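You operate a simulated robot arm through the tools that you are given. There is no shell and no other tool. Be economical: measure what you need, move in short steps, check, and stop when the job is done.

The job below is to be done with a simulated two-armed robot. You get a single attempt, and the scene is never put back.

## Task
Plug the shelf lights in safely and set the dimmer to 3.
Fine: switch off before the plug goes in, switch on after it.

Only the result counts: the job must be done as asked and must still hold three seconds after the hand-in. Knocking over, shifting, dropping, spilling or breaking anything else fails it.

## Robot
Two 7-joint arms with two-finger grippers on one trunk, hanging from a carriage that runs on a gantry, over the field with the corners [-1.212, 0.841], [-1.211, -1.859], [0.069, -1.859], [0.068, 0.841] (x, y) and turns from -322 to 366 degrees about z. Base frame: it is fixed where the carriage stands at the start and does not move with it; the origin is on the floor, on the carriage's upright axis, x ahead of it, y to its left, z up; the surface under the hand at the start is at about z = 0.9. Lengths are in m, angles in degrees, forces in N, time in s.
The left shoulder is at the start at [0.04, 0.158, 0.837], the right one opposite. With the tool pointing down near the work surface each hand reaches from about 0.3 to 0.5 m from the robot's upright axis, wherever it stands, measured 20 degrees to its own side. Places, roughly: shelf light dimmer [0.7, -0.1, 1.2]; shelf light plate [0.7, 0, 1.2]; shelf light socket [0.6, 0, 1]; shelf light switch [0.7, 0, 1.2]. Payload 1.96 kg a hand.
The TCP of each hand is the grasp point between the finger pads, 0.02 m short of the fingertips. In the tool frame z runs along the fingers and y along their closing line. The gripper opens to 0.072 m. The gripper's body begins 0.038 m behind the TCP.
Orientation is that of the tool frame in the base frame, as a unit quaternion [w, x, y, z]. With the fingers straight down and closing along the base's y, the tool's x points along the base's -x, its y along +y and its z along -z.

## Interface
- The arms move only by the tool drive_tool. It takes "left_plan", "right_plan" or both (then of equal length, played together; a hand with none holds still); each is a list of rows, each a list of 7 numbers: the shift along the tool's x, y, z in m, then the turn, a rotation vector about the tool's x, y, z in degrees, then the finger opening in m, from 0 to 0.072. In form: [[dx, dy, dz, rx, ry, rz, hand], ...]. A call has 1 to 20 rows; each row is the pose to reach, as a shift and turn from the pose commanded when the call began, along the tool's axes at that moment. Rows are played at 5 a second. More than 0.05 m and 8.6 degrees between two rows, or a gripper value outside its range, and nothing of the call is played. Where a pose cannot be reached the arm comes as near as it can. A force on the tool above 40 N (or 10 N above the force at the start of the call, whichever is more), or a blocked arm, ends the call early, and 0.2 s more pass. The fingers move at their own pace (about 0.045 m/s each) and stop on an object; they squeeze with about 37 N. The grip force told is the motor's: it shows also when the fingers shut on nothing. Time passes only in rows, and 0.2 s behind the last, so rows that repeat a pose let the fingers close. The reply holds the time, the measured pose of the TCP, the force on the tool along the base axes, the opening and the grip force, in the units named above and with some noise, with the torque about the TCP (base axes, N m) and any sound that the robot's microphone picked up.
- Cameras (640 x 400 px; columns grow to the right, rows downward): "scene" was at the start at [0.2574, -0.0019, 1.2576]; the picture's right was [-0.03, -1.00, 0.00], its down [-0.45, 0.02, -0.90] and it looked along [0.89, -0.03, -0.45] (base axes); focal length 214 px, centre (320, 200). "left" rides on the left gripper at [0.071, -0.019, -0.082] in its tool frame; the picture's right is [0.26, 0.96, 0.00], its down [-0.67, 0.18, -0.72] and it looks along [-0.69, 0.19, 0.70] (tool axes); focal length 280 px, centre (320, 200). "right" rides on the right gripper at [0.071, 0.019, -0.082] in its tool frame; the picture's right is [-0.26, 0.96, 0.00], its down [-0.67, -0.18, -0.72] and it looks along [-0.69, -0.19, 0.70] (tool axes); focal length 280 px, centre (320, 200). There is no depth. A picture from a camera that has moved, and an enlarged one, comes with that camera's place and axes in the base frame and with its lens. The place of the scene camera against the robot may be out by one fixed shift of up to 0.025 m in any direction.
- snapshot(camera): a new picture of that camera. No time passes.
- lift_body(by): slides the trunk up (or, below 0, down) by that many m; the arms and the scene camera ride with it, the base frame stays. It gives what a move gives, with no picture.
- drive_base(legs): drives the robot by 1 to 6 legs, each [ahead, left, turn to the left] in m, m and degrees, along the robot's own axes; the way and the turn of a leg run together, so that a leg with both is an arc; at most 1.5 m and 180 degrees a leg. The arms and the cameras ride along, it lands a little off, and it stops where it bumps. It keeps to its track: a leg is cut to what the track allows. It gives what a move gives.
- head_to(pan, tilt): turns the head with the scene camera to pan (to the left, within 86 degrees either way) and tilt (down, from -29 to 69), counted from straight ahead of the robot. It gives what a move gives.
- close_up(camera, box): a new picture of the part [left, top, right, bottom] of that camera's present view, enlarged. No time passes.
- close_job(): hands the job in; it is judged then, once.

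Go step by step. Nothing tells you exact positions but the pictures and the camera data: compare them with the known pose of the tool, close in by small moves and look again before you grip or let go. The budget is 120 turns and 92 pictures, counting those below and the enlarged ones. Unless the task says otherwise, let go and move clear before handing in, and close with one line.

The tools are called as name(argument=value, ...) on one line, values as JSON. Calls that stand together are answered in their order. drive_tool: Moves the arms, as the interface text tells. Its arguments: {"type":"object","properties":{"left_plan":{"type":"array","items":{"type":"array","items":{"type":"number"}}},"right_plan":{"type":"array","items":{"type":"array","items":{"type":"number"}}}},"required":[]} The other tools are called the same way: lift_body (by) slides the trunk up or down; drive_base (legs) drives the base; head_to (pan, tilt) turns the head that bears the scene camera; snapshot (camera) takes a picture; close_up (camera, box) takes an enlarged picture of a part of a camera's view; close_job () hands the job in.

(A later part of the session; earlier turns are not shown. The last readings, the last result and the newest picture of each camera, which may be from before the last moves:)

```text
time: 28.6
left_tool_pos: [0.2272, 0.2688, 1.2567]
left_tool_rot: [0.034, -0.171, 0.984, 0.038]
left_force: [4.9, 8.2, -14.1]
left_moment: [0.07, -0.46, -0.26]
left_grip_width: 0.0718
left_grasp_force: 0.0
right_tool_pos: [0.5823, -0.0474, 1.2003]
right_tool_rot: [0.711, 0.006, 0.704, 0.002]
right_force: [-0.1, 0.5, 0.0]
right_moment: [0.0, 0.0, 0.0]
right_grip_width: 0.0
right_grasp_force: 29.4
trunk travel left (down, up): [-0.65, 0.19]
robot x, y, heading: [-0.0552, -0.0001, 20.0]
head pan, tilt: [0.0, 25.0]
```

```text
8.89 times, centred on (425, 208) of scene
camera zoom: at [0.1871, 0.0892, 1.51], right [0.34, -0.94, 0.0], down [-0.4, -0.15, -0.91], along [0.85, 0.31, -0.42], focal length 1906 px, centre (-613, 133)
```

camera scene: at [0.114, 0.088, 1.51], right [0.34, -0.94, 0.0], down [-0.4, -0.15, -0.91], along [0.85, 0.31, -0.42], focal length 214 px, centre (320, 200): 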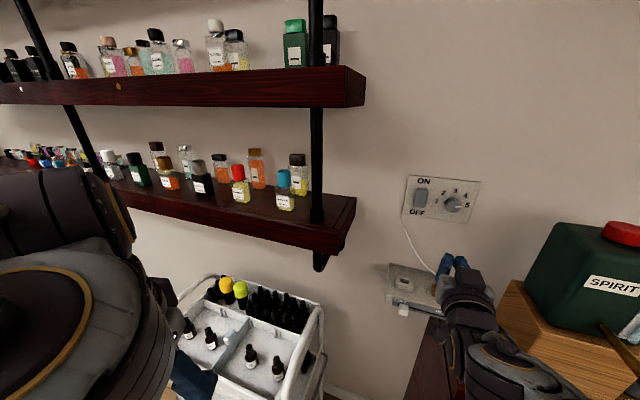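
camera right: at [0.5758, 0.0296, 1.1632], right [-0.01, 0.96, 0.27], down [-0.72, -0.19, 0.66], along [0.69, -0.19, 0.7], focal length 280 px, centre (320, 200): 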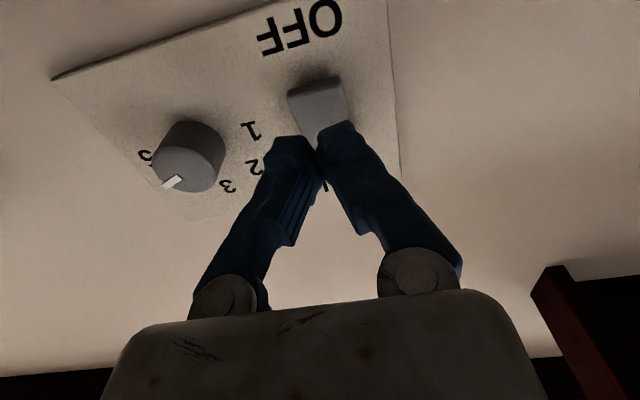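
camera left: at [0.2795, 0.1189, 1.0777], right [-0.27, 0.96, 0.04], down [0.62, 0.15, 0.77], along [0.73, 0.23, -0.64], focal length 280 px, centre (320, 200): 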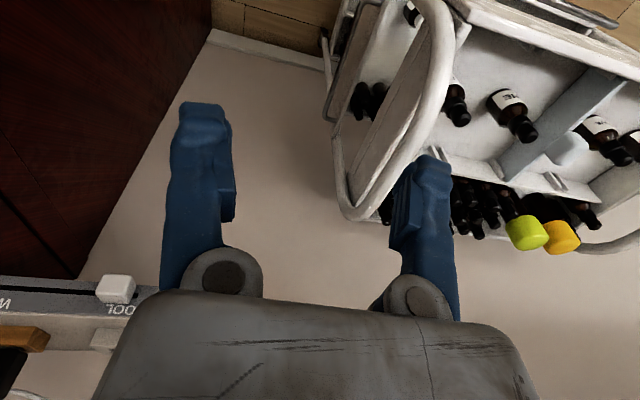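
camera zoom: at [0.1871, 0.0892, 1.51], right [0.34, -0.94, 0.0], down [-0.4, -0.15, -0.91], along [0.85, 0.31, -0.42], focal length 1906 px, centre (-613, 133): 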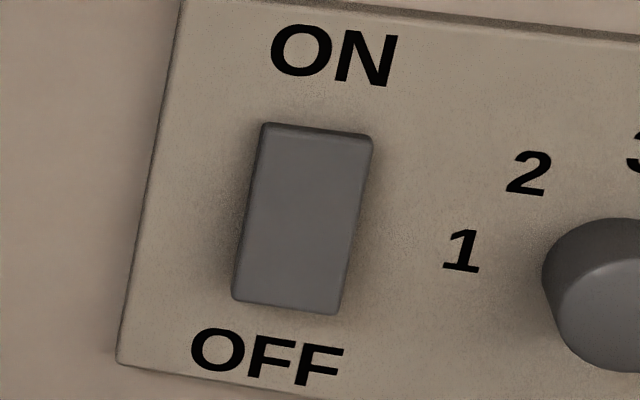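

Clear difference: now it is ON (bottom protrudes), so the earlier press did set OFF. I press OFF again.

drive_tool(right_plan=[[-0.01, 0.02, 0.03, 0, 0, 0, 0], [-0.022, 0.04, 0.055, 0, 0, 0, 0], [-0.032, 0.057, 0.085, 0, 0, 0, 0], [-0.032, 0.057, 0.1, 0, 0, 0, 0], [-0.032, 0.057, 0.106, 0, 0, 0, 0], [-0.032, 0.057, 0.111, 0, 0, 0, 0], [-0.032, 0.057, 0.115, 0, 0, 0, 0]])

drive_tool(right_plan=[[0, 0, -0.03, 0, 0, 0, 0], [0, -0.018, -0.06, 0, 0, 0, 0], [0, -0.036, -0.09, 0, 0, 0, 0], [0, -0.057, -0.116, 0, 0, 0, 0]])

close_up(camera="scene", box=[405, 185, 445, 230])

```text
time: 30.2
left_tool_pos: [0.2237, 0.2675, 1.2564]
left_tool_rot: [0.032, -0.171, 0.984, 0.039]
left_force: [4.8, 4.1, -8.4]
left_moment: [0.12, -0.14, 0.0]
left_grip_width: 0.0721
left_grasp_force: 0.2
right_tool_pos: [0.6899, 0.0126, 1.2378]
right_tool_rot: [0.712, 0.001, 0.702, 0.002]
right_force: [-29.6, -4.6, -7.4]
right_moment: [0.06, -0.05, -0.06]
right_grip_width: 0.0059
right_grasp_force: 29.6
trunk travel left (down, up): [-0.65, 0.19]
robot x, y, heading: [-0.0569, 0.0007, 20.0]
head pan, tilt: [0.0, 25.0]
stopped in row 7 (right hand): the force on the tool passed its limit at 43 N (the readings are from after the stop); the commanded pose is now the measured one
```

```text
time: 31.2
left_tool_pos: [0.2259, 0.2686, 1.256]
left_tool_rot: [0.034, -0.172, 0.984, 0.039]
left_force: [4.9, 6.8, -11.9]
left_moment: [-0.03, -0.47, -0.32]
left_grip_width: 0.072
left_grasp_force: 0.0
right_tool_pos: [0.579, -0.045, 1.2386]
right_tool_rot: [0.715, 0.0, 0.7, 0.003]
right_force: [0.2, -0.5, 0.2]
right_moment: [0.02, 0.03, -0.01]
right_grip_width: 0.0
right_grasp_force: 29.8
trunk travel left (down, up): [-0.65, 0.19]
robot x, y, heading: [-0.0564, -0.0021, 20.0]
head pan, tilt: [0.0, 25.0]
```

```text
8.89 times, centred on (425, 208) of scene
camera zoom: at [0.1864, 0.089, 1.51], right [0.34, -0.94, 0.0], down [-0.4, -0.15, -0.91], along [0.85, 0.31, -0.42], focal length 1906 px, centre (-613, 133)
```

zoom: 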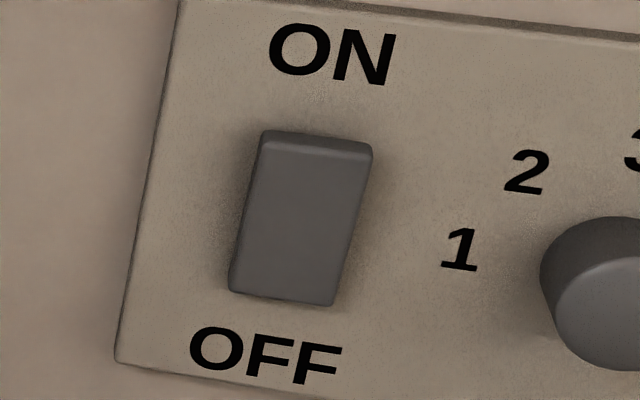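

It is OFF now. Next the dimmer: knob cap is at about (0.699,-0.070,1.242). I move the base 0.05 toward the wall for reach, centre on the knob with roll +30° and open fingers.

drive_base(legs=[[0.047, -0.017, 0]])

drive_tool(right_plan=[[0, -0.01, 0, 0, 0, 8, 0.06], [-0.002, -0.02, 0, 0, 0, 16, 0.06], [-0.003, -0.025, 0, 0, 0, 24, 0.06], [-0.003, -0.025, 0, 0, 0, 30, 0.06]])

snapshot(camera="right")

snapshot(camera="scene")

```text
time: 32.2
left_tool_pos: [0.2767, 0.2681, 1.257]
left_tool_rot: [0.033, -0.171, 0.984, 0.039]
left_force: [4.3, 8.2, -12.9]
left_moment: [0.03, -0.44, -0.23]
left_grip_width: 0.0719
left_grasp_force: 0.1
right_tool_pos: [0.6291, -0.0443, 1.2385]
right_tool_rot: [0.714, 0.0, 0.7, 0.004]
right_force: [0.5, -0.3, -0.4]
right_moment: [0.02, -0.04, 0.02]
right_grip_width: 0.0
right_grasp_force: 29.9
trunk travel left (down, up): [-0.65, 0.19]
robot x, y, heading: [-0.0094, 0.0005, 20.1]
head pan, tilt: [0.0, 25.0]
```

```text
time: 33.2
left_tool_pos: [0.2765, 0.2681, 1.2564]
left_tool_rot: [0.035, -0.172, 0.984, 0.04]
left_force: [3.4, 7.7, -11.5]
left_moment: [-0.07, -0.45, -0.36]
left_grip_width: 0.0721
left_grasp_force: 0.1
right_tool_pos: [0.6293, -0.0689, 1.2411]
right_tool_rot: [0.689, 0.182, 0.676, 0.188]
right_force: [0.3, 0.3, -0.7]
right_moment: [-0.02, 0.01, 0.01]
right_grip_width: 0.0597
right_grasp_force: 0.0
trunk travel left (down, up): [-0.65, 0.19]
robot x, y, heading: [-0.0072, -0.0019, 20.2]
head pan, tilt: [0.0, 25.0]
```

```text
60 pictures are left
camera right: at [0.5498, -0.0172, 1.1886], right [-0.02, 0.7, 0.71], down [-0.72, -0.5, 0.48], along [0.69, -0.51, 0.51], focal length 280 px, centre (320, 200)
```

right: 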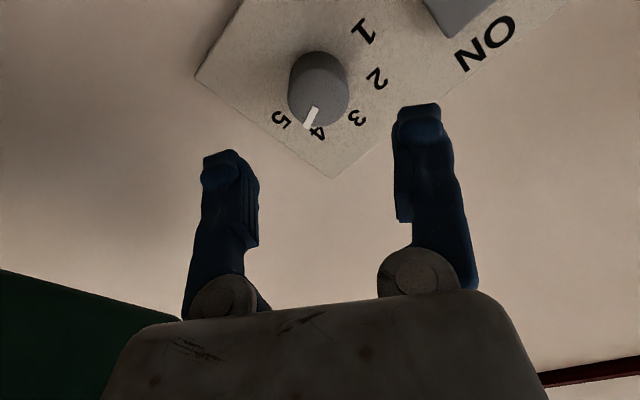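

```text
59 pictures are left
camera scene: at [0.2369, 0.0892, 1.51], right [0.34, -0.94, 0.0], down [-0.4, -0.15, -0.91], along [0.85, 0.31, -0.42], focal length 214 px, centre (320, 200)
```

scene: 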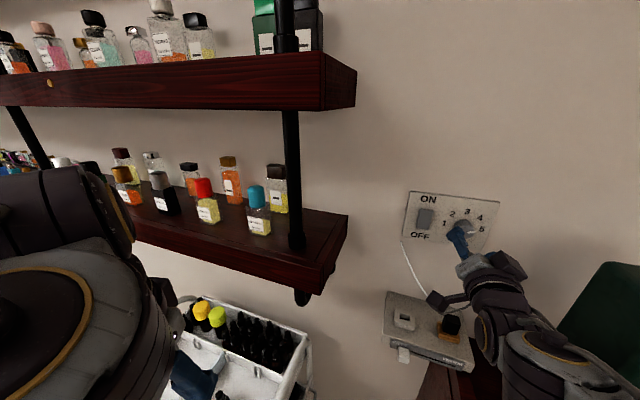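

The hand is centred on the knob. I advance around it, stopping on contact.

drive_tool(right_plan=[[0, 0, 0.03, 0, 0, 0, 0.06], [0, 0, 0.05, 0, 0, 0, 0.06], [0, 0, 0.058, 0, 0, 0, 0.06], [0, 0, 0.062, 0, 0, 0, 0.06], [0, 0, 0.065, 0, 0, 0, 0.06]])

snapshot(camera="right")

```text
time: 34.4
left_tool_pos: [0.2762, 0.2683, 1.2564]
left_tool_rot: [0.033, -0.171, 0.984, 0.039]
left_force: [4.6, 6.4, -12.5]
left_moment: [0.08, -0.41, -0.17]
left_grip_width: 0.0723
left_grasp_force: 0.0
right_tool_pos: [0.6938, -0.0691, 1.2429]
right_tool_rot: [0.688, 0.181, 0.676, 0.188]
right_force: [-1.2, 0.4, -0.4]
right_moment: [0.02, 0.0, -0.01]
right_grip_width: 0.0597
right_grasp_force: 0.1
trunk travel left (down, up): [-0.65, 0.19]
robot x, y, heading: [-0.0031, -0.0031, 20.3]
head pan, tilt: [0.0, 25.0]
```

```text
58 pictures are left
camera right: at [0.6146, -0.0169, 1.1891], right [-0.02, 0.7, 0.71], down [-0.72, -0.5, 0.48], along [0.69, -0.51, 0.52], focal length 280 px, centre (320, 200)
```

right: 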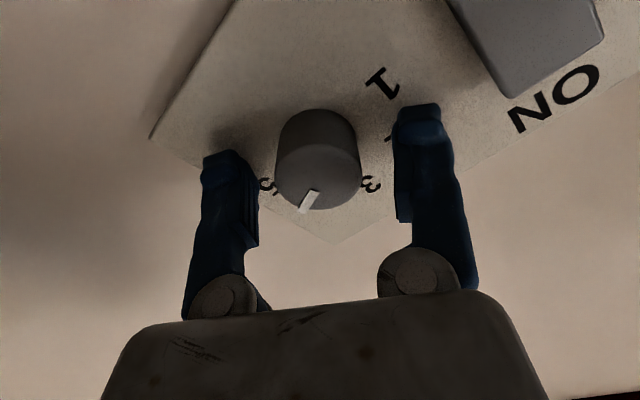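

Knob is between the fingers. I close on it, then turn about 74° counter-clockwise.

drive_tool(right_plan=[[0, 0, 0, 0, 0, 0, 0.03], [0, 0, 0, 0, 0, 0, 0.03], [0, 0, 0, 0, 0, 0, 0.03], [0, 0, 0, 0, 0, 0, 0.03]])

drive_tool(right_plan=[[0, 0, 0, 0, 0, -8.2, 0.03], [0, 0, 0, 0, 0, -16.4, 0.03], [0, 0, 0, 0, 0, -24.6, 0.03], [0, 0, 0, 0, 0, -32.8, 0.03], [0, 0, 0, 0, 0, -41, 0.03], [0, 0, 0, 0, 0, -49.2, 0.03], [0, 0, 0, 0, 0, -57.4, 0.03], [0, 0, 0, 0, 0, -65.6, 0.03], [0, 0, 0, 0, 0, -74, 0.03], [0, 0, 0, 0, 0, -74, 0.03]])

snapshot(camera="right")

```text
time: 35.4
left_tool_pos: [0.2761, 0.2685, 1.2565]
left_tool_rot: [0.033, -0.171, 0.984, 0.039]
left_force: [4.2, 7.4, -12.5]
left_moment: [0.03, -0.37, -0.21]
left_grip_width: 0.0719
left_grasp_force: 0.0
right_tool_pos: [0.6936, -0.0678, 1.241]
right_tool_rot: [0.689, 0.181, 0.677, 0.187]
right_force: [3.0, -1.4, -2.1]
right_moment: [-0.03, -0.05, -0.01]
right_grip_width: 0.0328
right_grasp_force: 39.8
trunk travel left (down, up): [-0.65, 0.19]
robot x, y, heading: [-0.0069, 0.0008, 20.2]
head pan, tilt: [0.0, 25.0]
```

```text
time: 37.6
left_tool_pos: [0.276, 0.2702, 1.2568]
left_tool_rot: [0.034, -0.172, 0.984, 0.04]
left_force: [4.7, 6.7, -12.9]
left_moment: [0.06, -0.41, -0.23]
left_grip_width: 0.0719
left_grasp_force: 0.3
right_tool_pos: [0.6952, -0.0669, 1.2396]
right_tool_rot: [0.664, -0.264, 0.649, -0.263]
right_force: [5.3, 19.4, -6.3]
right_moment: [0.03, -0.19, 0.61]
right_grip_width: 0.033
right_grasp_force: 40.4
trunk travel left (down, up): [-0.65, 0.19]
robot x, y, heading: [-0.0065, 0.0001, 19.9]
head pan, tilt: [0.0, 25.0]
```

```text
57 pictures are left
camera right: at [0.6151, -0.1023, 1.176], right [0.0, 0.88, -0.48], down [-0.73, 0.33, 0.6], along [0.68, 0.35, 0.64], focal length 280 px, centre (320, 200)
```

right: 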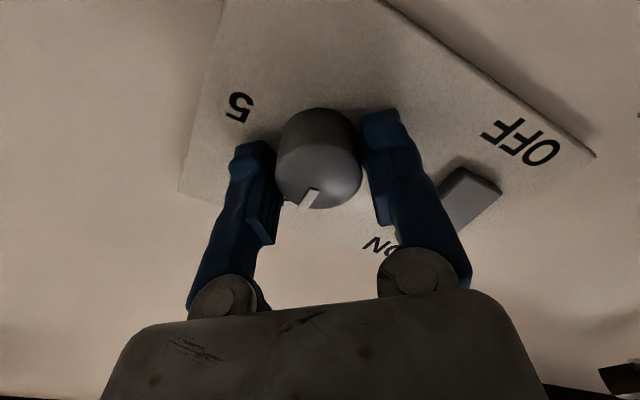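

Knob turned with the hand. I release slightly, retreat, and check the pointer.

drive_tool(right_plan=[[0, 0, 0, 0, 0, 0, 0.048], [0, 0, 0, 0, 0, 0, 0.048], [0, 0, -0.02, 0, 0, 0, 0.048], [0, 0, -0.05, 0, 0, 5, 0.048], [0, 0, -0.08, 0, 0, 13, 0.048], [0, 0, -0.11, 0, 0, 21, 0.048], [0, 0, -0.13, 0, 0, 29, 0.048], [0, 0, -0.14, 0, 0, 37, 0.048], [0, 0, -0.15, 0, 0, 44, 0.048]])

close_up(camera="right", box=[220, 0, 460, 150])

close_up(camera="scene", box=[400, 185, 510, 254])

```text
time: 39.6
left_tool_pos: [0.2763, 0.2689, 1.2578]
left_tool_rot: [0.034, -0.172, 0.984, 0.039]
left_force: [4.9, 7.7, -12.4]
left_moment: [0.08, -0.42, -0.22]
left_grip_width: 0.0719
left_grasp_force: 0.1
right_tool_pos: [0.574, -0.079, 1.2254]
right_tool_rot: [0.706, 0.023, 0.707, 0.017]
right_force: [-0.3, -0.3, 0.0]
right_moment: [-0.02, 0.01, -0.01]
right_grip_width: 0.0483
right_grasp_force: 0.1
right hand out of reach, approached as far as the arm can: row 7, 8, 9
trunk travel left (down, up): [-0.65, 0.19]
robot x, y, heading: [-0.0072, -0.0018, 20.3]
head pan, tilt: [0.0, 25.0]
```

```text
2.67 times, centred on (340, 75) of right
camera zoom: at [0.4931, -0.0561, 1.1561], right [0.01, 0.95, 0.32], down [-0.72, -0.21, 0.66], along [0.7, -0.23, 0.68], focal length 748 px, centre (267, 533)
```

zoom: 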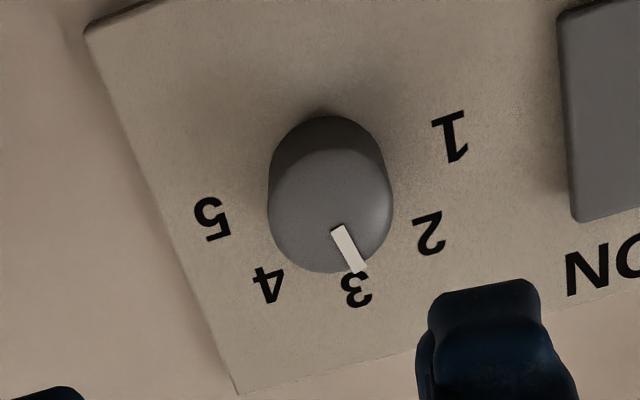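

```text
5.80 times, centred on (455, 220) of scene
camera zoom: at [0.2368, 0.0892, 1.51], right [0.34, -0.94, 0.0], down [-0.4, -0.15, -0.91], along [0.85, 0.31, -0.42], focal length 1243 px, centre (-463, 87)
```

zoom: 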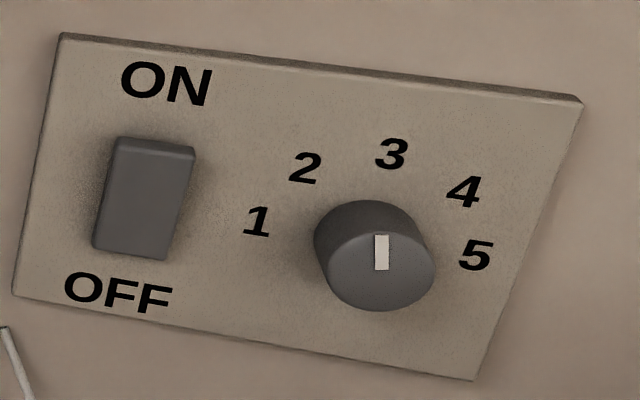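

The pointer overshot, reading about 2.75. I'll re-grip and turn back about 11°; first re-align carefully.

drive_tool(right_plan=[[-0.005, 0.003, 0.03, 0, 0, 0, 0.06], [-0.01, 0.007, 0.06, 0, 0, 0, 0.06]])

```text
time: 40.2
left_tool_pos: [0.2773, 0.2678, 1.2572]
left_tool_rot: [0.034, -0.171, 0.984, 0.039]
left_force: [5.2, 7.2, -12.6]
left_moment: [0.04, -0.4, -0.22]
left_grip_width: 0.0717
left_grasp_force: 0.2
right_tool_pos: [0.6291, -0.0586, 1.2385]
right_tool_rot: [0.714, -0.001, 0.7, 0.002]
right_force: [-1.0, -1.2, 0.3]
right_moment: [0.0, 0.0, -0.01]
right_grip_width: 0.0601
right_grasp_force: 0.1
trunk travel left (down, up): [-0.65, 0.19]
robot x, y, heading: [-0.0052, 0.0015, 20.1]
head pan, tilt: [0.0, 25.0]
```

drive_tool(right_plan=[[0, -0.009, 0.02, 0, 0, 0, 0.06], [0, -0.009, 0.045, 0, 0, 0, 0.06], [0, -0.009, 0.058, 0, 0, 0, 0.06], [0, -0.009, 0.065, 0, 0, 0, 0.06], [0, -0.009, 0.065, 0, 0, 0, 0.03], [0, -0.009, 0.065, 0, 0, 0, 0.03], [0, -0.009, 0.065, 0, 0, 0, 0.03], [0, -0.009, 0.065, 0, 0, 0, 0.03]])

snapshot(camera="right")

```text
time: 42.0
left_tool_pos: [0.2765, 0.2683, 1.2581]
left_tool_rot: [0.035, -0.172, 0.984, 0.038]
left_force: [4.3, 7.9, -12.6]
left_moment: [0.07, -0.4, -0.21]
left_grip_width: 0.072
left_grasp_force: 0.0
right_tool_pos: [0.6931, -0.068, 1.2414]
right_tool_rot: [0.714, -0.001, 0.7, 0.004]
right_force: [2.8, -0.7, -0.3]
right_moment: [-0.02, 0.01, -0.02]
right_grip_width: 0.0326
right_grasp_force: 40.0
trunk travel left (down, up): [-0.65, 0.19]
robot x, y, heading: [-0.0068, 0.0038, 20.2]
head pan, tilt: [0.0, 25.0]
```

```text
54 pictures are left
camera right: at [0.6134, -0.0489, 1.1694], right [-0.01, 0.96, 0.27], down [-0.73, -0.19, 0.66], along [0.69, -0.19, 0.7], focal length 280 px, centre (320, 200)
```

right: 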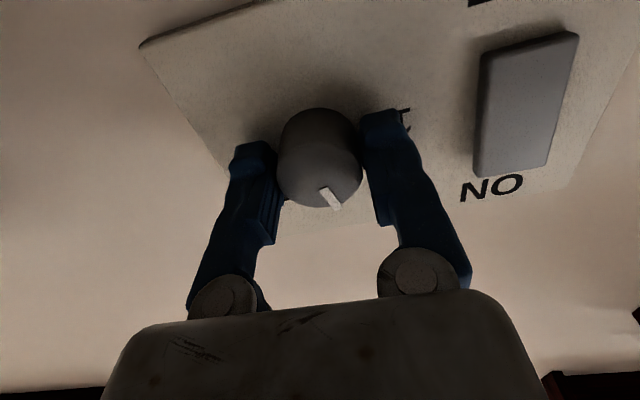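

drive_tool(right_plan=[[0, 0, 0, 0, 0, 4, 0.03], [0, 0, 0, 0, 0, 8, 0.03], [0, 0, 0, 0, 0, 11, 0.03], [0, 0, 0, 0, 0, 11, 0.03], [0, 0, 0, 0, 0, 11, 0.048], [0, 0, 0, 0, 0, 11, 0.048], [0, 0, -0.03, 0, 0, 11, 0.048], [0, 0, -0.07, 0, 0, 4, 0.048], [0, 0, -0.1, 0, 0, 0, 0.048]])

close_up(camera="right", box=[220, 0, 460, 150])

close_up(camera="scene", box=[400, 185, 510, 254])

```text
time: 44.0
left_tool_pos: [0.2755, 0.2691, 1.2561]
left_tool_rot: [0.033, -0.171, 0.984, 0.039]
left_force: [3.6, 7.1, -12.6]
left_moment: [0.06, -0.43, -0.22]
left_grip_width: 0.0721
left_grasp_force: 0.0
right_tool_pos: [0.594, -0.0687, 1.2405]
right_tool_rot: [0.713, -0.001, 0.701, 0.004]
right_force: [-0.9, 0.1, 0.4]
right_moment: [-0.01, 0.0, -0.02]
right_grip_width: 0.0481
right_grasp_force: 0.0
trunk travel left (down, up): [-0.65, 0.19]
robot x, y, heading: [-0.0037, 0.0029, 20.4]
head pan, tilt: [0.0, 25.0]
```

```text
2.67 times, centred on (340, 75) of right
camera zoom: at [0.5136, -0.0499, 1.1684], right [-0.01, 0.96, 0.27], down [-0.73, -0.19, 0.66], along [0.69, -0.19, 0.7], focal length 748 px, centre (267, 533)
```

zoom: 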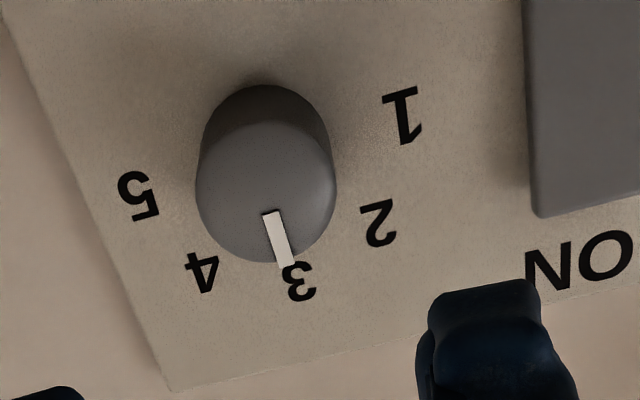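

```text
5.80 times, centred on (455, 220) of scene
camera zoom: at [0.2368, 0.0892, 1.51], right [0.34, -0.94, 0.0], down [-0.4, -0.15, -0.91], along [0.85, 0.31, -0.42], focal length 1243 px, centre (-463, 87)
```

zoom: 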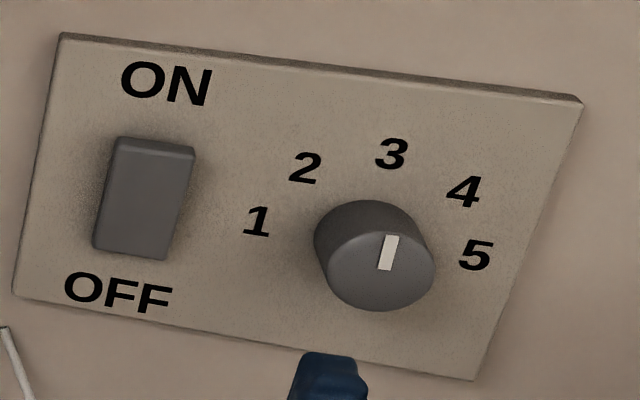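

Dimmer now reads 3 (within about 3°). Next the plug: pitch the hand 45° down while backing off, then lower the trunk 0.1 m and look.

drive_tool(right_plan=[[0, 0, -0.01, 0, 8, 0, 0.06], [0, 0, -0.02, 0, 16, 0, 0.06], [0, 0, -0.03, 0, 24, 0, 0.06], [0, 0, -0.03, 0, 32, 0, 0.06], [0, 0, -0.03, 0, 40, 0, 0.06], [0, 0, -0.03, 0, 45, 0, 0.06]])

lift_body(by=-0.1)

snapshot(camera="right")

snapshot(camera="scene")

```text
time: 45.4
left_tool_pos: [0.2765, 0.2684, 1.2568]
left_tool_rot: [0.034, -0.171, 0.984, 0.04]
left_force: [4.0, 6.9, -12.4]
left_moment: [0.01, -0.4, -0.24]
left_grip_width: 0.0719
left_grasp_force: 0.1
right_tool_pos: [0.5634, -0.0675, 1.2389]
right_tool_rot: [0.39, -0.002, 0.921, 0.001]
right_force: [-0.7, 0.2, -1.3]
right_moment: [0.0, 0.02, 0.01]
right_grip_width: 0.0599
right_grasp_force: 0.1
right hand out of reach, approached as far as the arm can: row 2, 3
trunk travel left (down, up): [-0.65, 0.19]
robot x, y, heading: [-0.0055, 0.0016, 20.2]
head pan, tilt: [0.0, 25.0]
```

```text
time: 46.7
left_tool_pos: [0.2763, 0.268, 1.1571]
left_tool_rot: [0.033, -0.171, 0.984, 0.039]
left_force: [4.3, 5.9, -12.5]
left_moment: [0.07, -0.44, -0.19]
left_grip_width: 0.0719
left_grasp_force: 0.0
right_tool_pos: [0.5641, -0.0684, 1.1392]
right_tool_rot: [0.391, -0.002, 0.92, 0.003]
right_force: [-0.1, 0.9, 0.3]
right_moment: [0.01, 0.02, 0.04]
right_grip_width: 0.0599
right_grasp_force: 0.0
trunk travel left (down, up): [-0.55, 0.29]
robot x, y, heading: [-0.0029, -0.0038, 20.2]
head pan, tilt: [0.0, 25.0]
```

```text
51 pictures are left
camera right: at [0.4559, -0.0496, 1.145], right [0.18, 0.96, 0.19], down [-0.05, -0.19, 0.98], along [0.98, -0.18, 0.01], focal length 280 px, centre (320, 200)
```

right: 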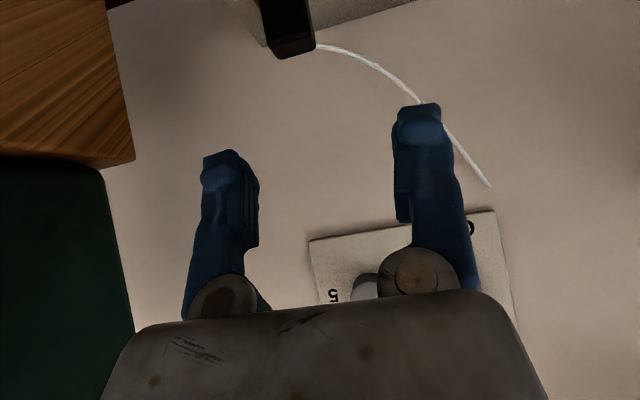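

```text
50 pictures are left
camera scene: at [0.2369, 0.0892, 1.4101], right [0.34, -0.94, 0.0], down [-0.4, -0.15, -0.91], along [0.85, 0.31, -0.42], focal length 214 px, centre (320, 200)
```

scene: 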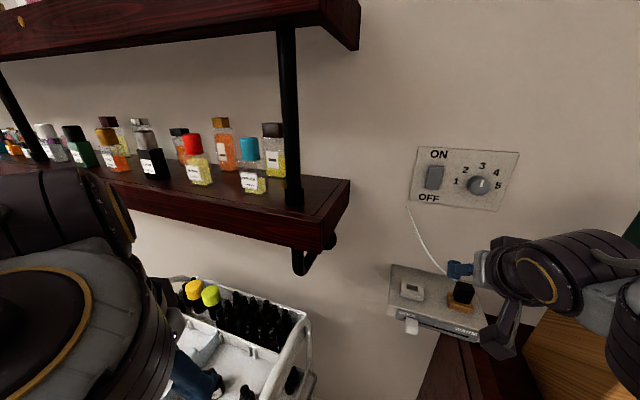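

The plug's top is at about y −0.083, z 1.042. I'll steepen the hand by 15°, move the base 0.05 closer, and look again.

drive_tool(right_plan=[[0, 0, 0, 0, 8, 0, 0.06], [0, 0, 0, 0, 15, 0, 0.06]])

drive_base(legs=[[0.047, -0.017, 0]])

snapshot(camera="right")

close_up(camera="scene", box=[360, 220, 560, 345])

```text
time: 47.3
left_tool_pos: [0.2762, 0.2683, 1.1575]
left_tool_rot: [0.034, -0.17, 0.984, 0.04]
left_force: [4.3, 7.6, -13.7]
left_moment: [0.05, -0.44, -0.22]
left_grip_width: 0.0719
left_grasp_force: 0.2
right_tool_pos: [0.5628, -0.0684, 1.1389]
right_tool_rot: [0.267, -0.002, 0.964, 0.003]
right_force: [0.4, -0.6, -0.3]
right_moment: [-0.02, -0.01, -0.04]
right_grip_width: 0.0602
right_grasp_force: 0.0
trunk travel left (down, up): [-0.55, 0.29]
robot x, y, heading: [-0.0048, -0.0013, 20.1]
head pan, tilt: [0.0, 25.0]
```

```text
time: 48.2
left_tool_pos: [0.3252, 0.269, 1.1561]
left_tool_rot: [0.034, -0.172, 0.984, 0.039]
left_force: [5.2, 7.2, -13.2]
left_moment: [0.02, -0.41, -0.23]
left_grip_width: 0.072
left_grasp_force: 0.0
right_tool_pos: [0.6124, -0.0674, 1.1391]
right_tool_rot: [0.268, -0.002, 0.963, 0.003]
right_force: [-0.3, 0.2, 0.4]
right_moment: [0.02, -0.01, -0.02]
right_grip_width: 0.06
right_grasp_force: 0.1
trunk travel left (down, up): [-0.55, 0.29]
robot x, y, heading: [0.0416, 0.0031, 20.2]
head pan, tilt: [0.0, 25.0]
```

```text
49 pictures are left
camera right: at [0.5106, -0.049, 1.1732], right [0.22, 0.97, 0.14], down [0.21, -0.19, 0.96], along [0.95, -0.18, -0.24], focal length 280 px, centre (320, 200)
```

right: 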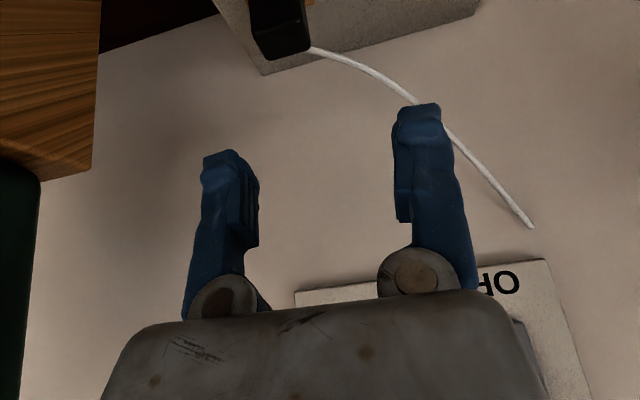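

```text
3.20 times, centred on (460, 282) of scene
camera zoom: at [0.2865, 0.0897, 1.4101], right [0.35, -0.94, 0.0], down [-0.4, -0.15, -0.91], along [0.85, 0.31, -0.42], focal length 686 px, centre (-128, -64)
```

zoom: 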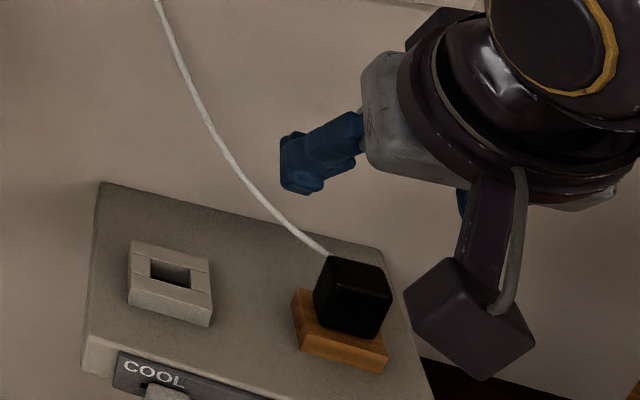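

Camera data put the plug centre at about (0.645,-0.082), top z 1.041, wood top about 1.008. I move to a hover pose straddling it from above.

drive_tool(right_plan=[[0.002, -0.007, 0.035, 0, 0, 0, 0.06], [0.005, -0.0146, 0.07, 0, 0, 0, 0.06]])

snapshot(camera="right")

close_up(camera="scene", box=[380, 240, 540, 340])

```text
time: 48.8
left_tool_pos: [0.3263, 0.2687, 1.1559]
left_tool_rot: [0.035, -0.171, 0.984, 0.039]
left_force: [2.1, 6.9, -9.1]
left_moment: [-0.09, -0.39, -0.25]
left_grip_width: 0.072
left_grasp_force: 0.1
right_tool_pos: [0.6442, -0.0831, 1.0758]
right_tool_rot: [0.269, -0.001, 0.963, 0.003]
right_force: [0.1, 0.0, 0.4]
right_moment: [-0.02, 0.0, 0.01]
right_grip_width: 0.06
right_grasp_force: 0.1
trunk travel left (down, up): [-0.55, 0.29]
robot x, y, heading: [0.0437, 0.0021, 20.1]
head pan, tilt: [0.0, 25.0]
```

```text
47 pictures are left
camera right: at [0.5427, -0.0637, 1.1096], right [0.22, 0.97, 0.14], down [0.21, -0.19, 0.96], along [0.95, -0.18, -0.24], focal length 280 px, centre (320, 200)
```

right: 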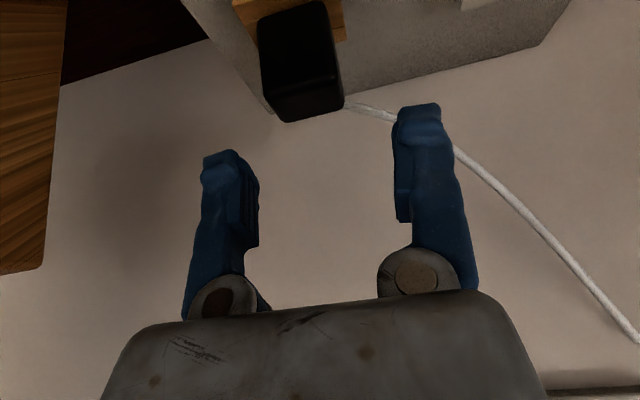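

```text
4.00 times, centred on (460, 290) of scene
camera zoom: at [0.2864, 0.0897, 1.4101], right [0.35, -0.94, 0.0], down [-0.4, -0.15, -0.91], along [0.85, 0.31, -0.42], focal length 858 px, centre (-240, -160)
```

zoom: 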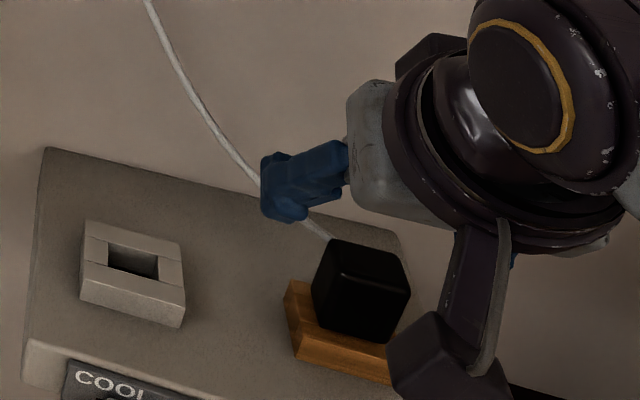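

Refined plug: x 0.627–0.65, y −0.080, top z 1.0455. I descend to TCP (0.634,-0.080,1.039), keeping fingertips above the wood.

drive_tool(right_plan=[[0.0085, 0.003, -0.005, 0, 0, 0, 0.055], [0.018, 0.003, 0.01, 0, 0, 0, 0.055], [0.0277, 0.003, 0.0265, 0, 0, 0, 0.055]])

snapshot(camera="right")

close_up(camera="scene", box=[400, 250, 520, 325])

```text
time: 49.6
left_tool_pos: [0.326, 0.2708, 1.1561]
left_tool_rot: [0.034, -0.173, 0.984, 0.04]
left_force: [3.1, 7.3, -11.7]
left_moment: [0.03, -0.38, -0.22]
left_grip_width: 0.0722
left_grasp_force: 0.0
right_tool_pos: [0.6336, -0.0799, 1.0391]
right_tool_rot: [0.268, -0.002, 0.963, 0.004]
right_force: [-0.1, 0.2, -0.3]
right_moment: [-0.01, -0.04, 0.02]
right_grip_width: 0.0548
right_grasp_force: 0.1
trunk travel left (down, up): [-0.55, 0.29]
robot x, y, heading: [0.0444, 0.0033, 20.2]
head pan, tilt: [0.0, 25.0]
```

```text
45 pictures are left
camera right: at [0.5313, -0.0609, 1.0729], right [0.22, 0.97, 0.14], down [0.21, -0.19, 0.96], along [0.95, -0.18, -0.24], focal length 280 px, centre (320, 200)
```

right: 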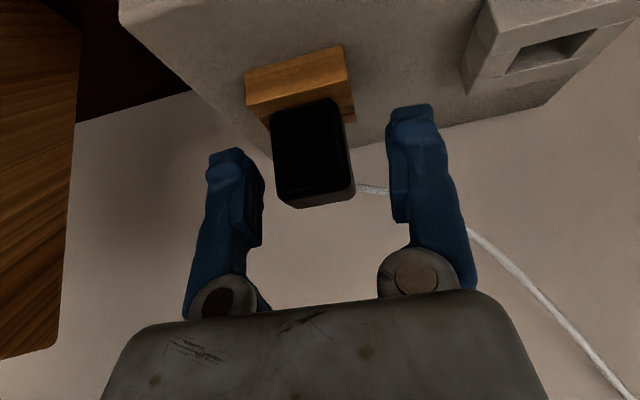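

```text
5.33 times, centred on (460, 288) of scene
camera zoom: at [0.2864, 0.0897, 1.41], right [0.35, -0.94, 0.0], down [-0.4, -0.15, -0.91], along [0.85, 0.31, -0.42], focal length 1144 px, centre (-427, -267)
```

zoom: 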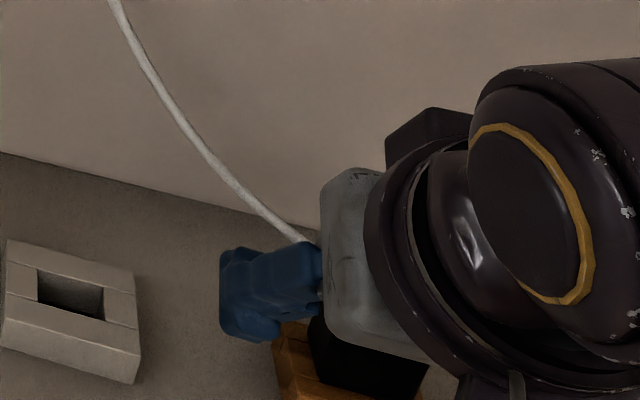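

Fingers straddle the plug correctly. I close on it.

drive_tool(right_plan=[[0, 0, 0, 0, 0, 0, 0.03], [0, 0, 0, 0, 0, 0, 0.02], [0, 0, 0, 0, 0, 0, 0.02], [0, 0, 0, 0, 0, 0, 0.02]])

snapshot(camera="right")

```text
time: 50.6
left_tool_pos: [0.3241, 0.2695, 1.1571]
left_tool_rot: [0.034, -0.172, 0.984, 0.039]
left_force: [4.0, 6.9, -11.6]
left_moment: [0.03, -0.39, -0.19]
left_grip_width: 0.072
left_grasp_force: 0.0
right_tool_pos: [0.6337, -0.0797, 1.0377]
right_tool_rot: [0.268, -0.001, 0.963, 0.003]
right_force: [0.6, -0.1, -0.6]
right_moment: [-0.02, -0.02, -0.01]
right_grip_width: 0.0284
right_grasp_force: 37.5
trunk travel left (down, up): [-0.55, 0.29]
robot x, y, heading: [0.0451, -0.0014, 20.2]
head pan, tilt: [0.0, 25.0]
```

```text
43 pictures are left
camera right: at [0.5312, -0.0609, 1.0731], right [0.22, 0.97, 0.14], down [0.21, -0.19, 0.96], along [0.95, -0.18, -0.24], focal length 280 px, centre (320, 200)
```

right: 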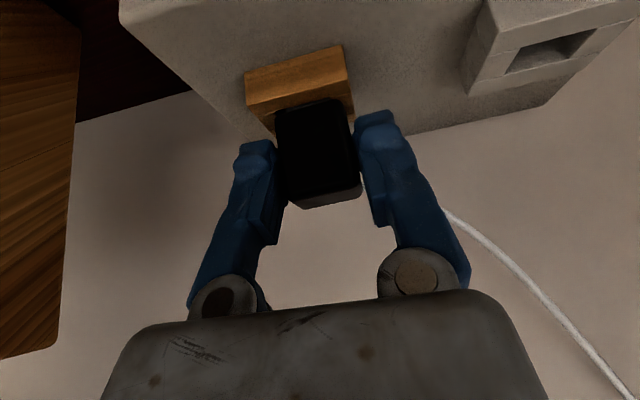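

Plug gripped (0.0284 m). I lift it straight up 0.055 m and look.

drive_tool(right_plan=[[-0.0052, 0, -0.0086, 0, 0, 0, 0.02], [-0.0129, 0, -0.0214, 0, 0, 0, 0.02], [-0.0206, 0, -0.0342, 0, 0, 0, 0.02], [-0.0284, 0, -0.047, 0, 0, 0, 0.02]])

snapshot(camera="right")

close_up(camera="scene", box=[370, 230, 530, 330])

```text
time: 51.6
left_tool_pos: [0.327, 0.2693, 1.157]
left_tool_rot: [0.034, -0.172, 0.984, 0.04]
left_force: [4.2, 6.7, -12.3]
left_moment: [0.04, -0.4, -0.22]
left_grip_width: 0.0719
left_grasp_force: 0.1
right_tool_pos: [0.6369, -0.0786, 1.0931]
right_tool_rot: [0.268, -0.002, 0.963, 0.003]
right_force: [-0.5, 0.1, -1.5]
right_moment: [0.0, 0.02, 0.01]
right_grip_width: 0.0281
right_grasp_force: 36.8
trunk travel left (down, up): [-0.55, 0.29]
robot x, y, heading: [0.0411, 0.0013, 20.0]
head pan, tilt: [0.0, 25.0]
```

```text
42 pictures are left
camera right: at [0.5325, -0.0609, 1.1283], right [0.22, 0.97, 0.14], down [0.21, -0.19, 0.96], along [0.95, -0.18, -0.24], focal length 280 px, centre (320, 200)
```

right: 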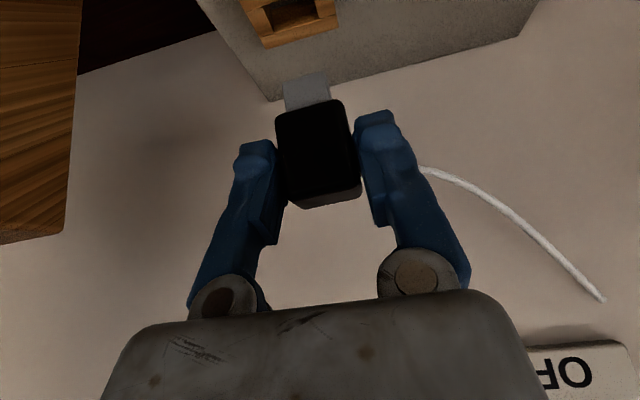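

```text
4.00 times, centred on (450, 280) of scene
camera zoom: at [0.2864, 0.0897, 1.41], right [0.35, -0.94, 0.0], down [-0.4, -0.15, -0.91], along [0.85, 0.31, -0.42], focal length 858 px, centre (-200, -120)
```

zoom: 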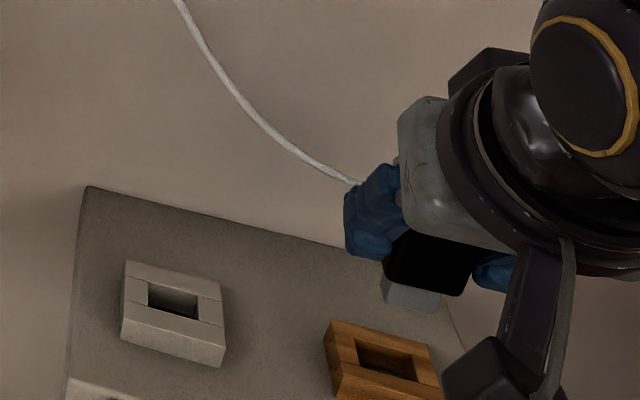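

The plug has a grey blade below; the holder hole is at (0.639,-0.079) and the socket hole at about (0.641,0.0145). I move the plug +0.094 in y at this height and look.

drive_tool(right_plan=[[0, 0.03, 0, 0, 0, 0, 0.02], [0, 0.06, 0, 0, 0, 0, 0.02], [0, 0.094, 0, 0, 0, 0, 0.02]])

snapshot(camera="right")

close_up(camera="scene", box=[370, 230, 490, 305])

```text
time: 52.4
left_tool_pos: [0.3268, 0.2678, 1.1575]
left_tool_rot: [0.034, -0.173, 0.984, 0.039]
left_force: [5.3, 7.1, -11.1]
left_moment: [0.05, -0.36, -0.21]
left_grip_width: 0.072
left_grasp_force: 0.0
right_tool_pos: [0.6333, 0.016, 1.0944]
right_tool_rot: [0.268, -0.003, 0.963, 0.004]
right_force: [-0.9, 0.8, -0.6]
right_moment: [-0.03, 0.0, 0.01]
right_grip_width: 0.0284
right_grasp_force: 36.6
trunk travel left (down, up): [-0.55, 0.29]
robot x, y, heading: [0.0506, 0.0011, 20.3]
head pan, tilt: [0.0, 25.0]
```

```text
40 pictures are left
camera right: at [0.5315, 0.034, 1.1285], right [0.22, 0.97, 0.14], down [0.21, -0.19, 0.96], along [0.95, -0.18, -0.24], focal length 280 px, centre (320, 200)
```

right: 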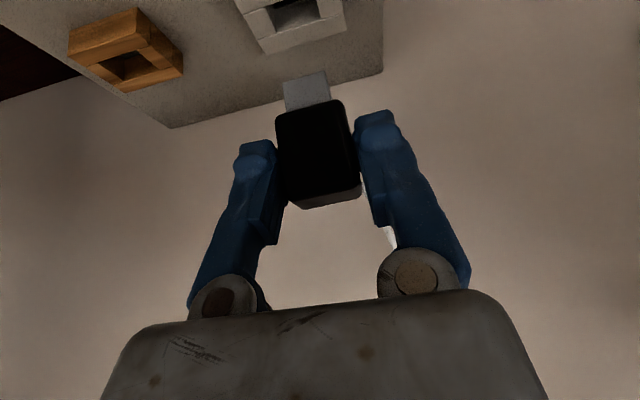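

```text
5.33 times, centred on (430, 268) of scene
camera zoom: at [0.2864, 0.0898, 1.41], right [0.35, -0.94, 0.0], down [-0.4, -0.15, -0.91], along [0.85, 0.31, -0.42], focal length 1144 px, centre (-267, -160)
```

zoom: 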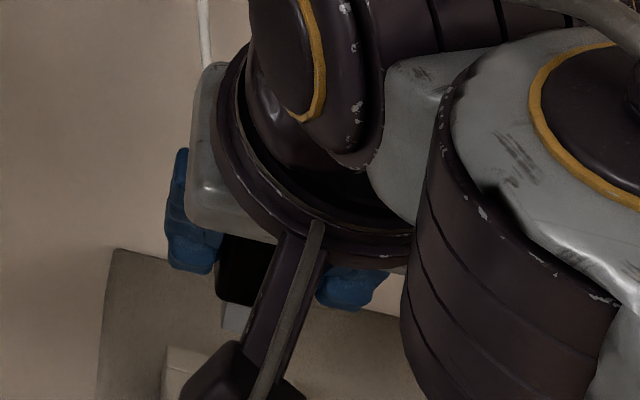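

Socket appears in nearly the same image spot the holder had, so the shift is about right. I zoom in to compare precisely.

close_up(camera="right", box=[60, 0, 380, 130])

close_up(camera="left", box=[0, 0, 640, 400])

```text
2.00 times, centred on (220, 65) of right
camera zoom: at [0.5315, 0.034, 1.1285], right [0.22, 0.97, 0.14], down [0.21, -0.19, 0.96], along [0.95, -0.18, -0.24], focal length 561 px, centre (520, 470)
```

zoom: 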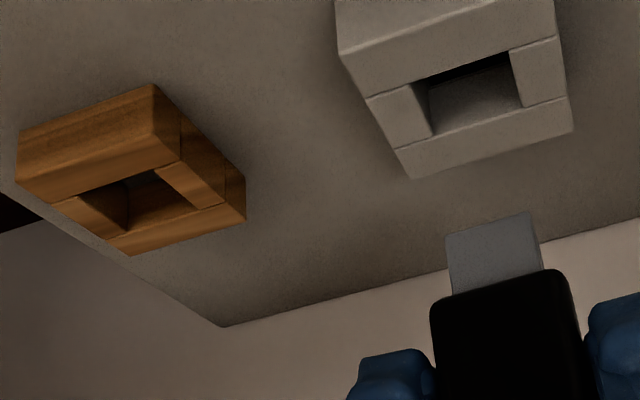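

```text
1.00 times, centred on (320, 200) of left (not enlarged: the box is as wide or as high as the picture)
camera zoom: at [0.2622, 0.2204, 1.2326], right [-0.57, 0.82, 0.04], down [0.53, 0.33, 0.78], along [0.62, 0.47, -0.63], focal length 280 px, centre (320, 200)
```

zoom: 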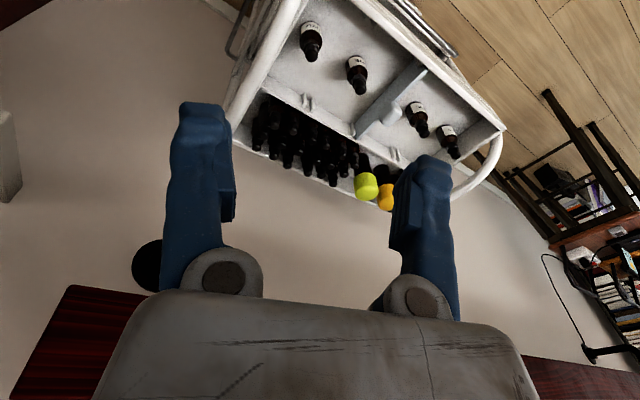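

Analysis gives the socket hole at y≈0.015 and the blade at y≈0.016, x aligned. I shift −0.001 in y and descend to just above the hole.

drive_tool(right_plan=[[0.0052, -0.001, 0.0086, 0, 0, 0, 0.02], [0.0103, -0.001, 0.0171, 0, 0, 0, 0.02], [0.0155, -0.001, 0.0257, 0, 0, 0, 0.02]])

close_up(camera="right", box=[220, 20, 420, 145])

```text
time: 53.2
left_tool_pos: [0.326, 0.2694, 1.1573]
left_tool_rot: [0.034, -0.172, 0.984, 0.039]
left_force: [4.4, 6.9, -11.6]
left_moment: [0.02, -0.39, -0.22]
left_grip_width: 0.0721
left_grasp_force: 0.0
right_tool_pos: [0.6338, 0.0149, 1.0637]
right_tool_rot: [0.268, -0.002, 0.963, 0.004]
right_force: [-0.1, -0.8, -0.4]
right_moment: [-0.04, 0.0, 0.02]
right_grip_width: 0.0286
right_grasp_force: 37.3
trunk travel left (down, up): [-0.55, 0.29]
robot x, y, heading: [0.0456, 0.0029, 20.3]
head pan, tilt: [0.0, 25.0]
```

```text
3.20 times, centred on (320, 82) of right
camera zoom: at [0.5321, 0.0337, 1.0986], right [0.22, 0.97, 0.14], down [0.21, -0.19, 0.96], along [0.95, -0.18, -0.24], focal length 897 px, centre (320, 576)
```

zoom: 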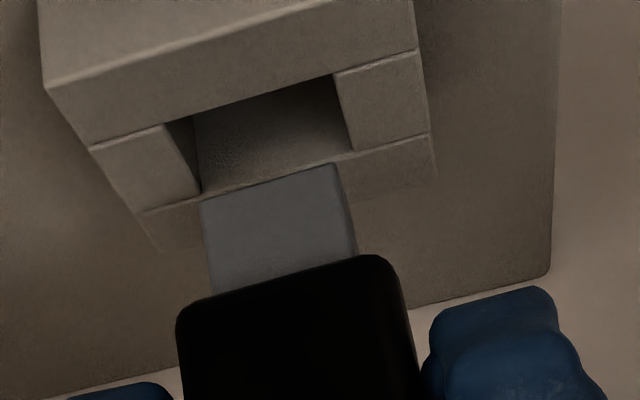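

Blade is centred in y (0.0152 both) and lies over the hole in x. I lower gently with small steps under the force limit.

drive_tool(right_plan=[[0.0021, 0, 0.0034, 0, 0, 0, 0.02], [0.0041, 0, 0.0068, 0, 0, 0, 0.02], [0.0062, 0, 0.0103, 0, 0, 0, 0.02], [0.0077, 0, 0.0128, 0, 0, 0, 0.02]])

close_up(camera="right", box=[220, 20, 420, 145])

```text
time: 54.2
left_tool_pos: [0.3254, 0.27, 1.1576]
left_tool_rot: [0.033, -0.172, 0.984, 0.039]
left_force: [4.0, 7.4, -11.1]
left_moment: [0.02, -0.4, -0.21]
left_grip_width: 0.0719
left_grasp_force: 0.1
right_tool_pos: [0.633, 0.0138, 1.0508]
right_tool_rot: [0.268, -0.001, 0.963, 0.003]
right_force: [0.4, 0.6, -0.1]
right_moment: [0.01, -0.01, 0.01]
right_grip_width: 0.0282
right_grasp_force: 37.4
trunk travel left (down, up): [-0.55, 0.29]
robot x, y, heading: [0.0433, -0.0017, 20.1]
head pan, tilt: [0.0, 25.0]
```

```text
3.20 times, centred on (320, 82) of right
camera zoom: at [0.5313, 0.0327, 1.0843], right [0.22, 0.97, 0.14], down [0.21, -0.19, 0.96], along [0.95, -0.18, -0.24], focal length 897 px, centre (320, 576)
```

zoom: 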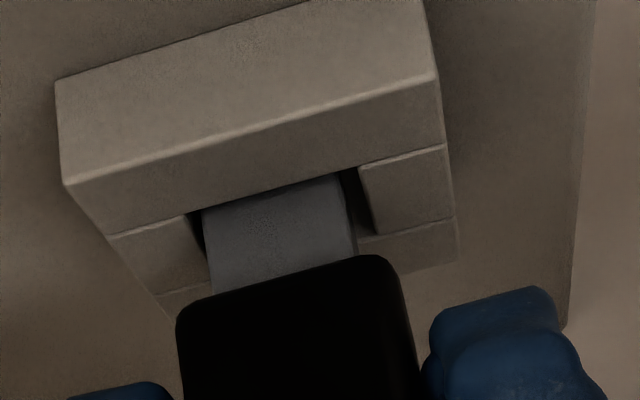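

The blade has entered the hole with no force. I continue down to full seating.

drive_tool(right_plan=[[0.0021, 0, 0.0034, 0, 0, 0, 0.02], [0.0041, 0, 0.0068, 0, 0, 0, 0.02], [0.0057, 0, 0.0094, 0, 0, 0, 0.02], [0.0067, 0, 0.0111, 0, 0, 0, 0.02], [0.0077, 0, 0.0128, 0, 0, 0, 0.02]])

close_up(camera="right", box=[220, 20, 420, 145])

```text
time: 55.4
left_tool_pos: [0.3251, 0.2686, 1.1583]
left_tool_rot: [0.033, -0.172, 0.984, 0.04]
left_force: [3.3, 6.7, -11.6]
left_moment: [0.01, -0.36, -0.18]
left_grip_width: 0.072
left_grasp_force: 0.0
right_tool_pos: [0.6336, 0.0139, 1.039]
right_tool_rot: [0.27, -0.001, 0.963, 0.004]
right_force: [-20.8, -5.4, 33.0]
right_moment: [-0.09, -0.01, -0.07]
right_grip_width: 0.0283
right_grasp_force: 37.3
trunk travel left (down, up): [-0.55, 0.29]
robot x, y, heading: [0.0457, 0.0019, 20.1]
head pan, tilt: [0.0, 25.0]
```

```text
3.20 times, centred on (320, 82) of right
camera zoom: at [0.5315, 0.0324, 1.0716], right [0.22, 0.97, 0.14], down [0.2, -0.19, 0.96], along [0.95, -0.18, -0.24], focal length 897 px, centre (320, 576)
```

zoom: 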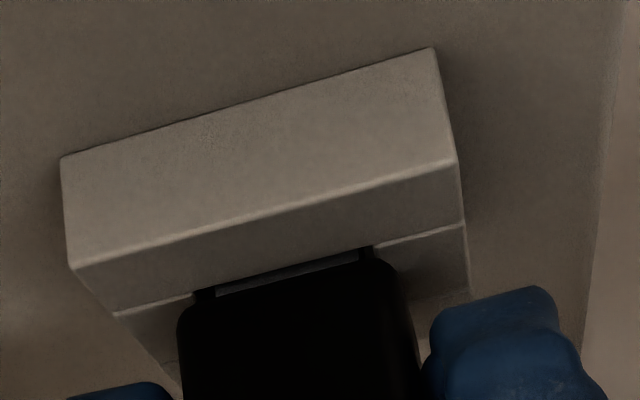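

Contact with 33 N, but a thin sliver of blade still shows. I ease −x 1 mm and press slightly deeper.

drive_tool(right_plan=[[0.0012, -0.0005, -0.0007, 0, 0, 0, 0.02], [0.0019, -0.0005, 0.0012, 0, 0, 0, 0.02], [0.0029, -0.0005, 0.0029, 0, 0, 0, 0.02], [0.0035, -0.0005, 0.0045, 0, 0, 0, 0.02]])

close_up(camera="right", box=[220, 20, 420, 145])

```text
time: 56.4
left_tool_pos: [0.3273, 0.2692, 1.1577]
left_tool_rot: [0.035, -0.172, 0.984, 0.039]
left_force: [3.6, 6.7, -11.5]
left_moment: [0.06, -0.39, -0.22]
left_grip_width: 0.0717
left_grasp_force: 0.1
right_tool_pos: [0.6353, 0.0141, 1.0319]
right_tool_rot: [0.272, -0.002, 0.962, 0.004]
right_force: [-5.5, -3.1, 38.1]
right_moment: [-0.05, -0.26, -0.01]
right_grip_width: 0.0286
right_grasp_force: 37.3
trunk travel left (down, up): [-0.55, 0.29]
robot x, y, heading: [0.0418, -0.0037, 20.3]
head pan, tilt: [0.0, 25.0]
```

```text
3.20 times, centred on (320, 82) of right
camera zoom: at [0.5333, 0.0324, 1.0655], right [0.22, 0.97, 0.14], down [0.2, -0.19, 0.96], along [0.95, -0.18, -0.24], focal length 897 px, centre (320, 576)
```

zoom: 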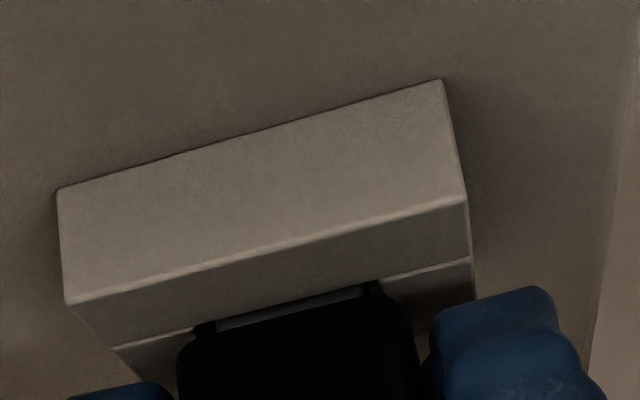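

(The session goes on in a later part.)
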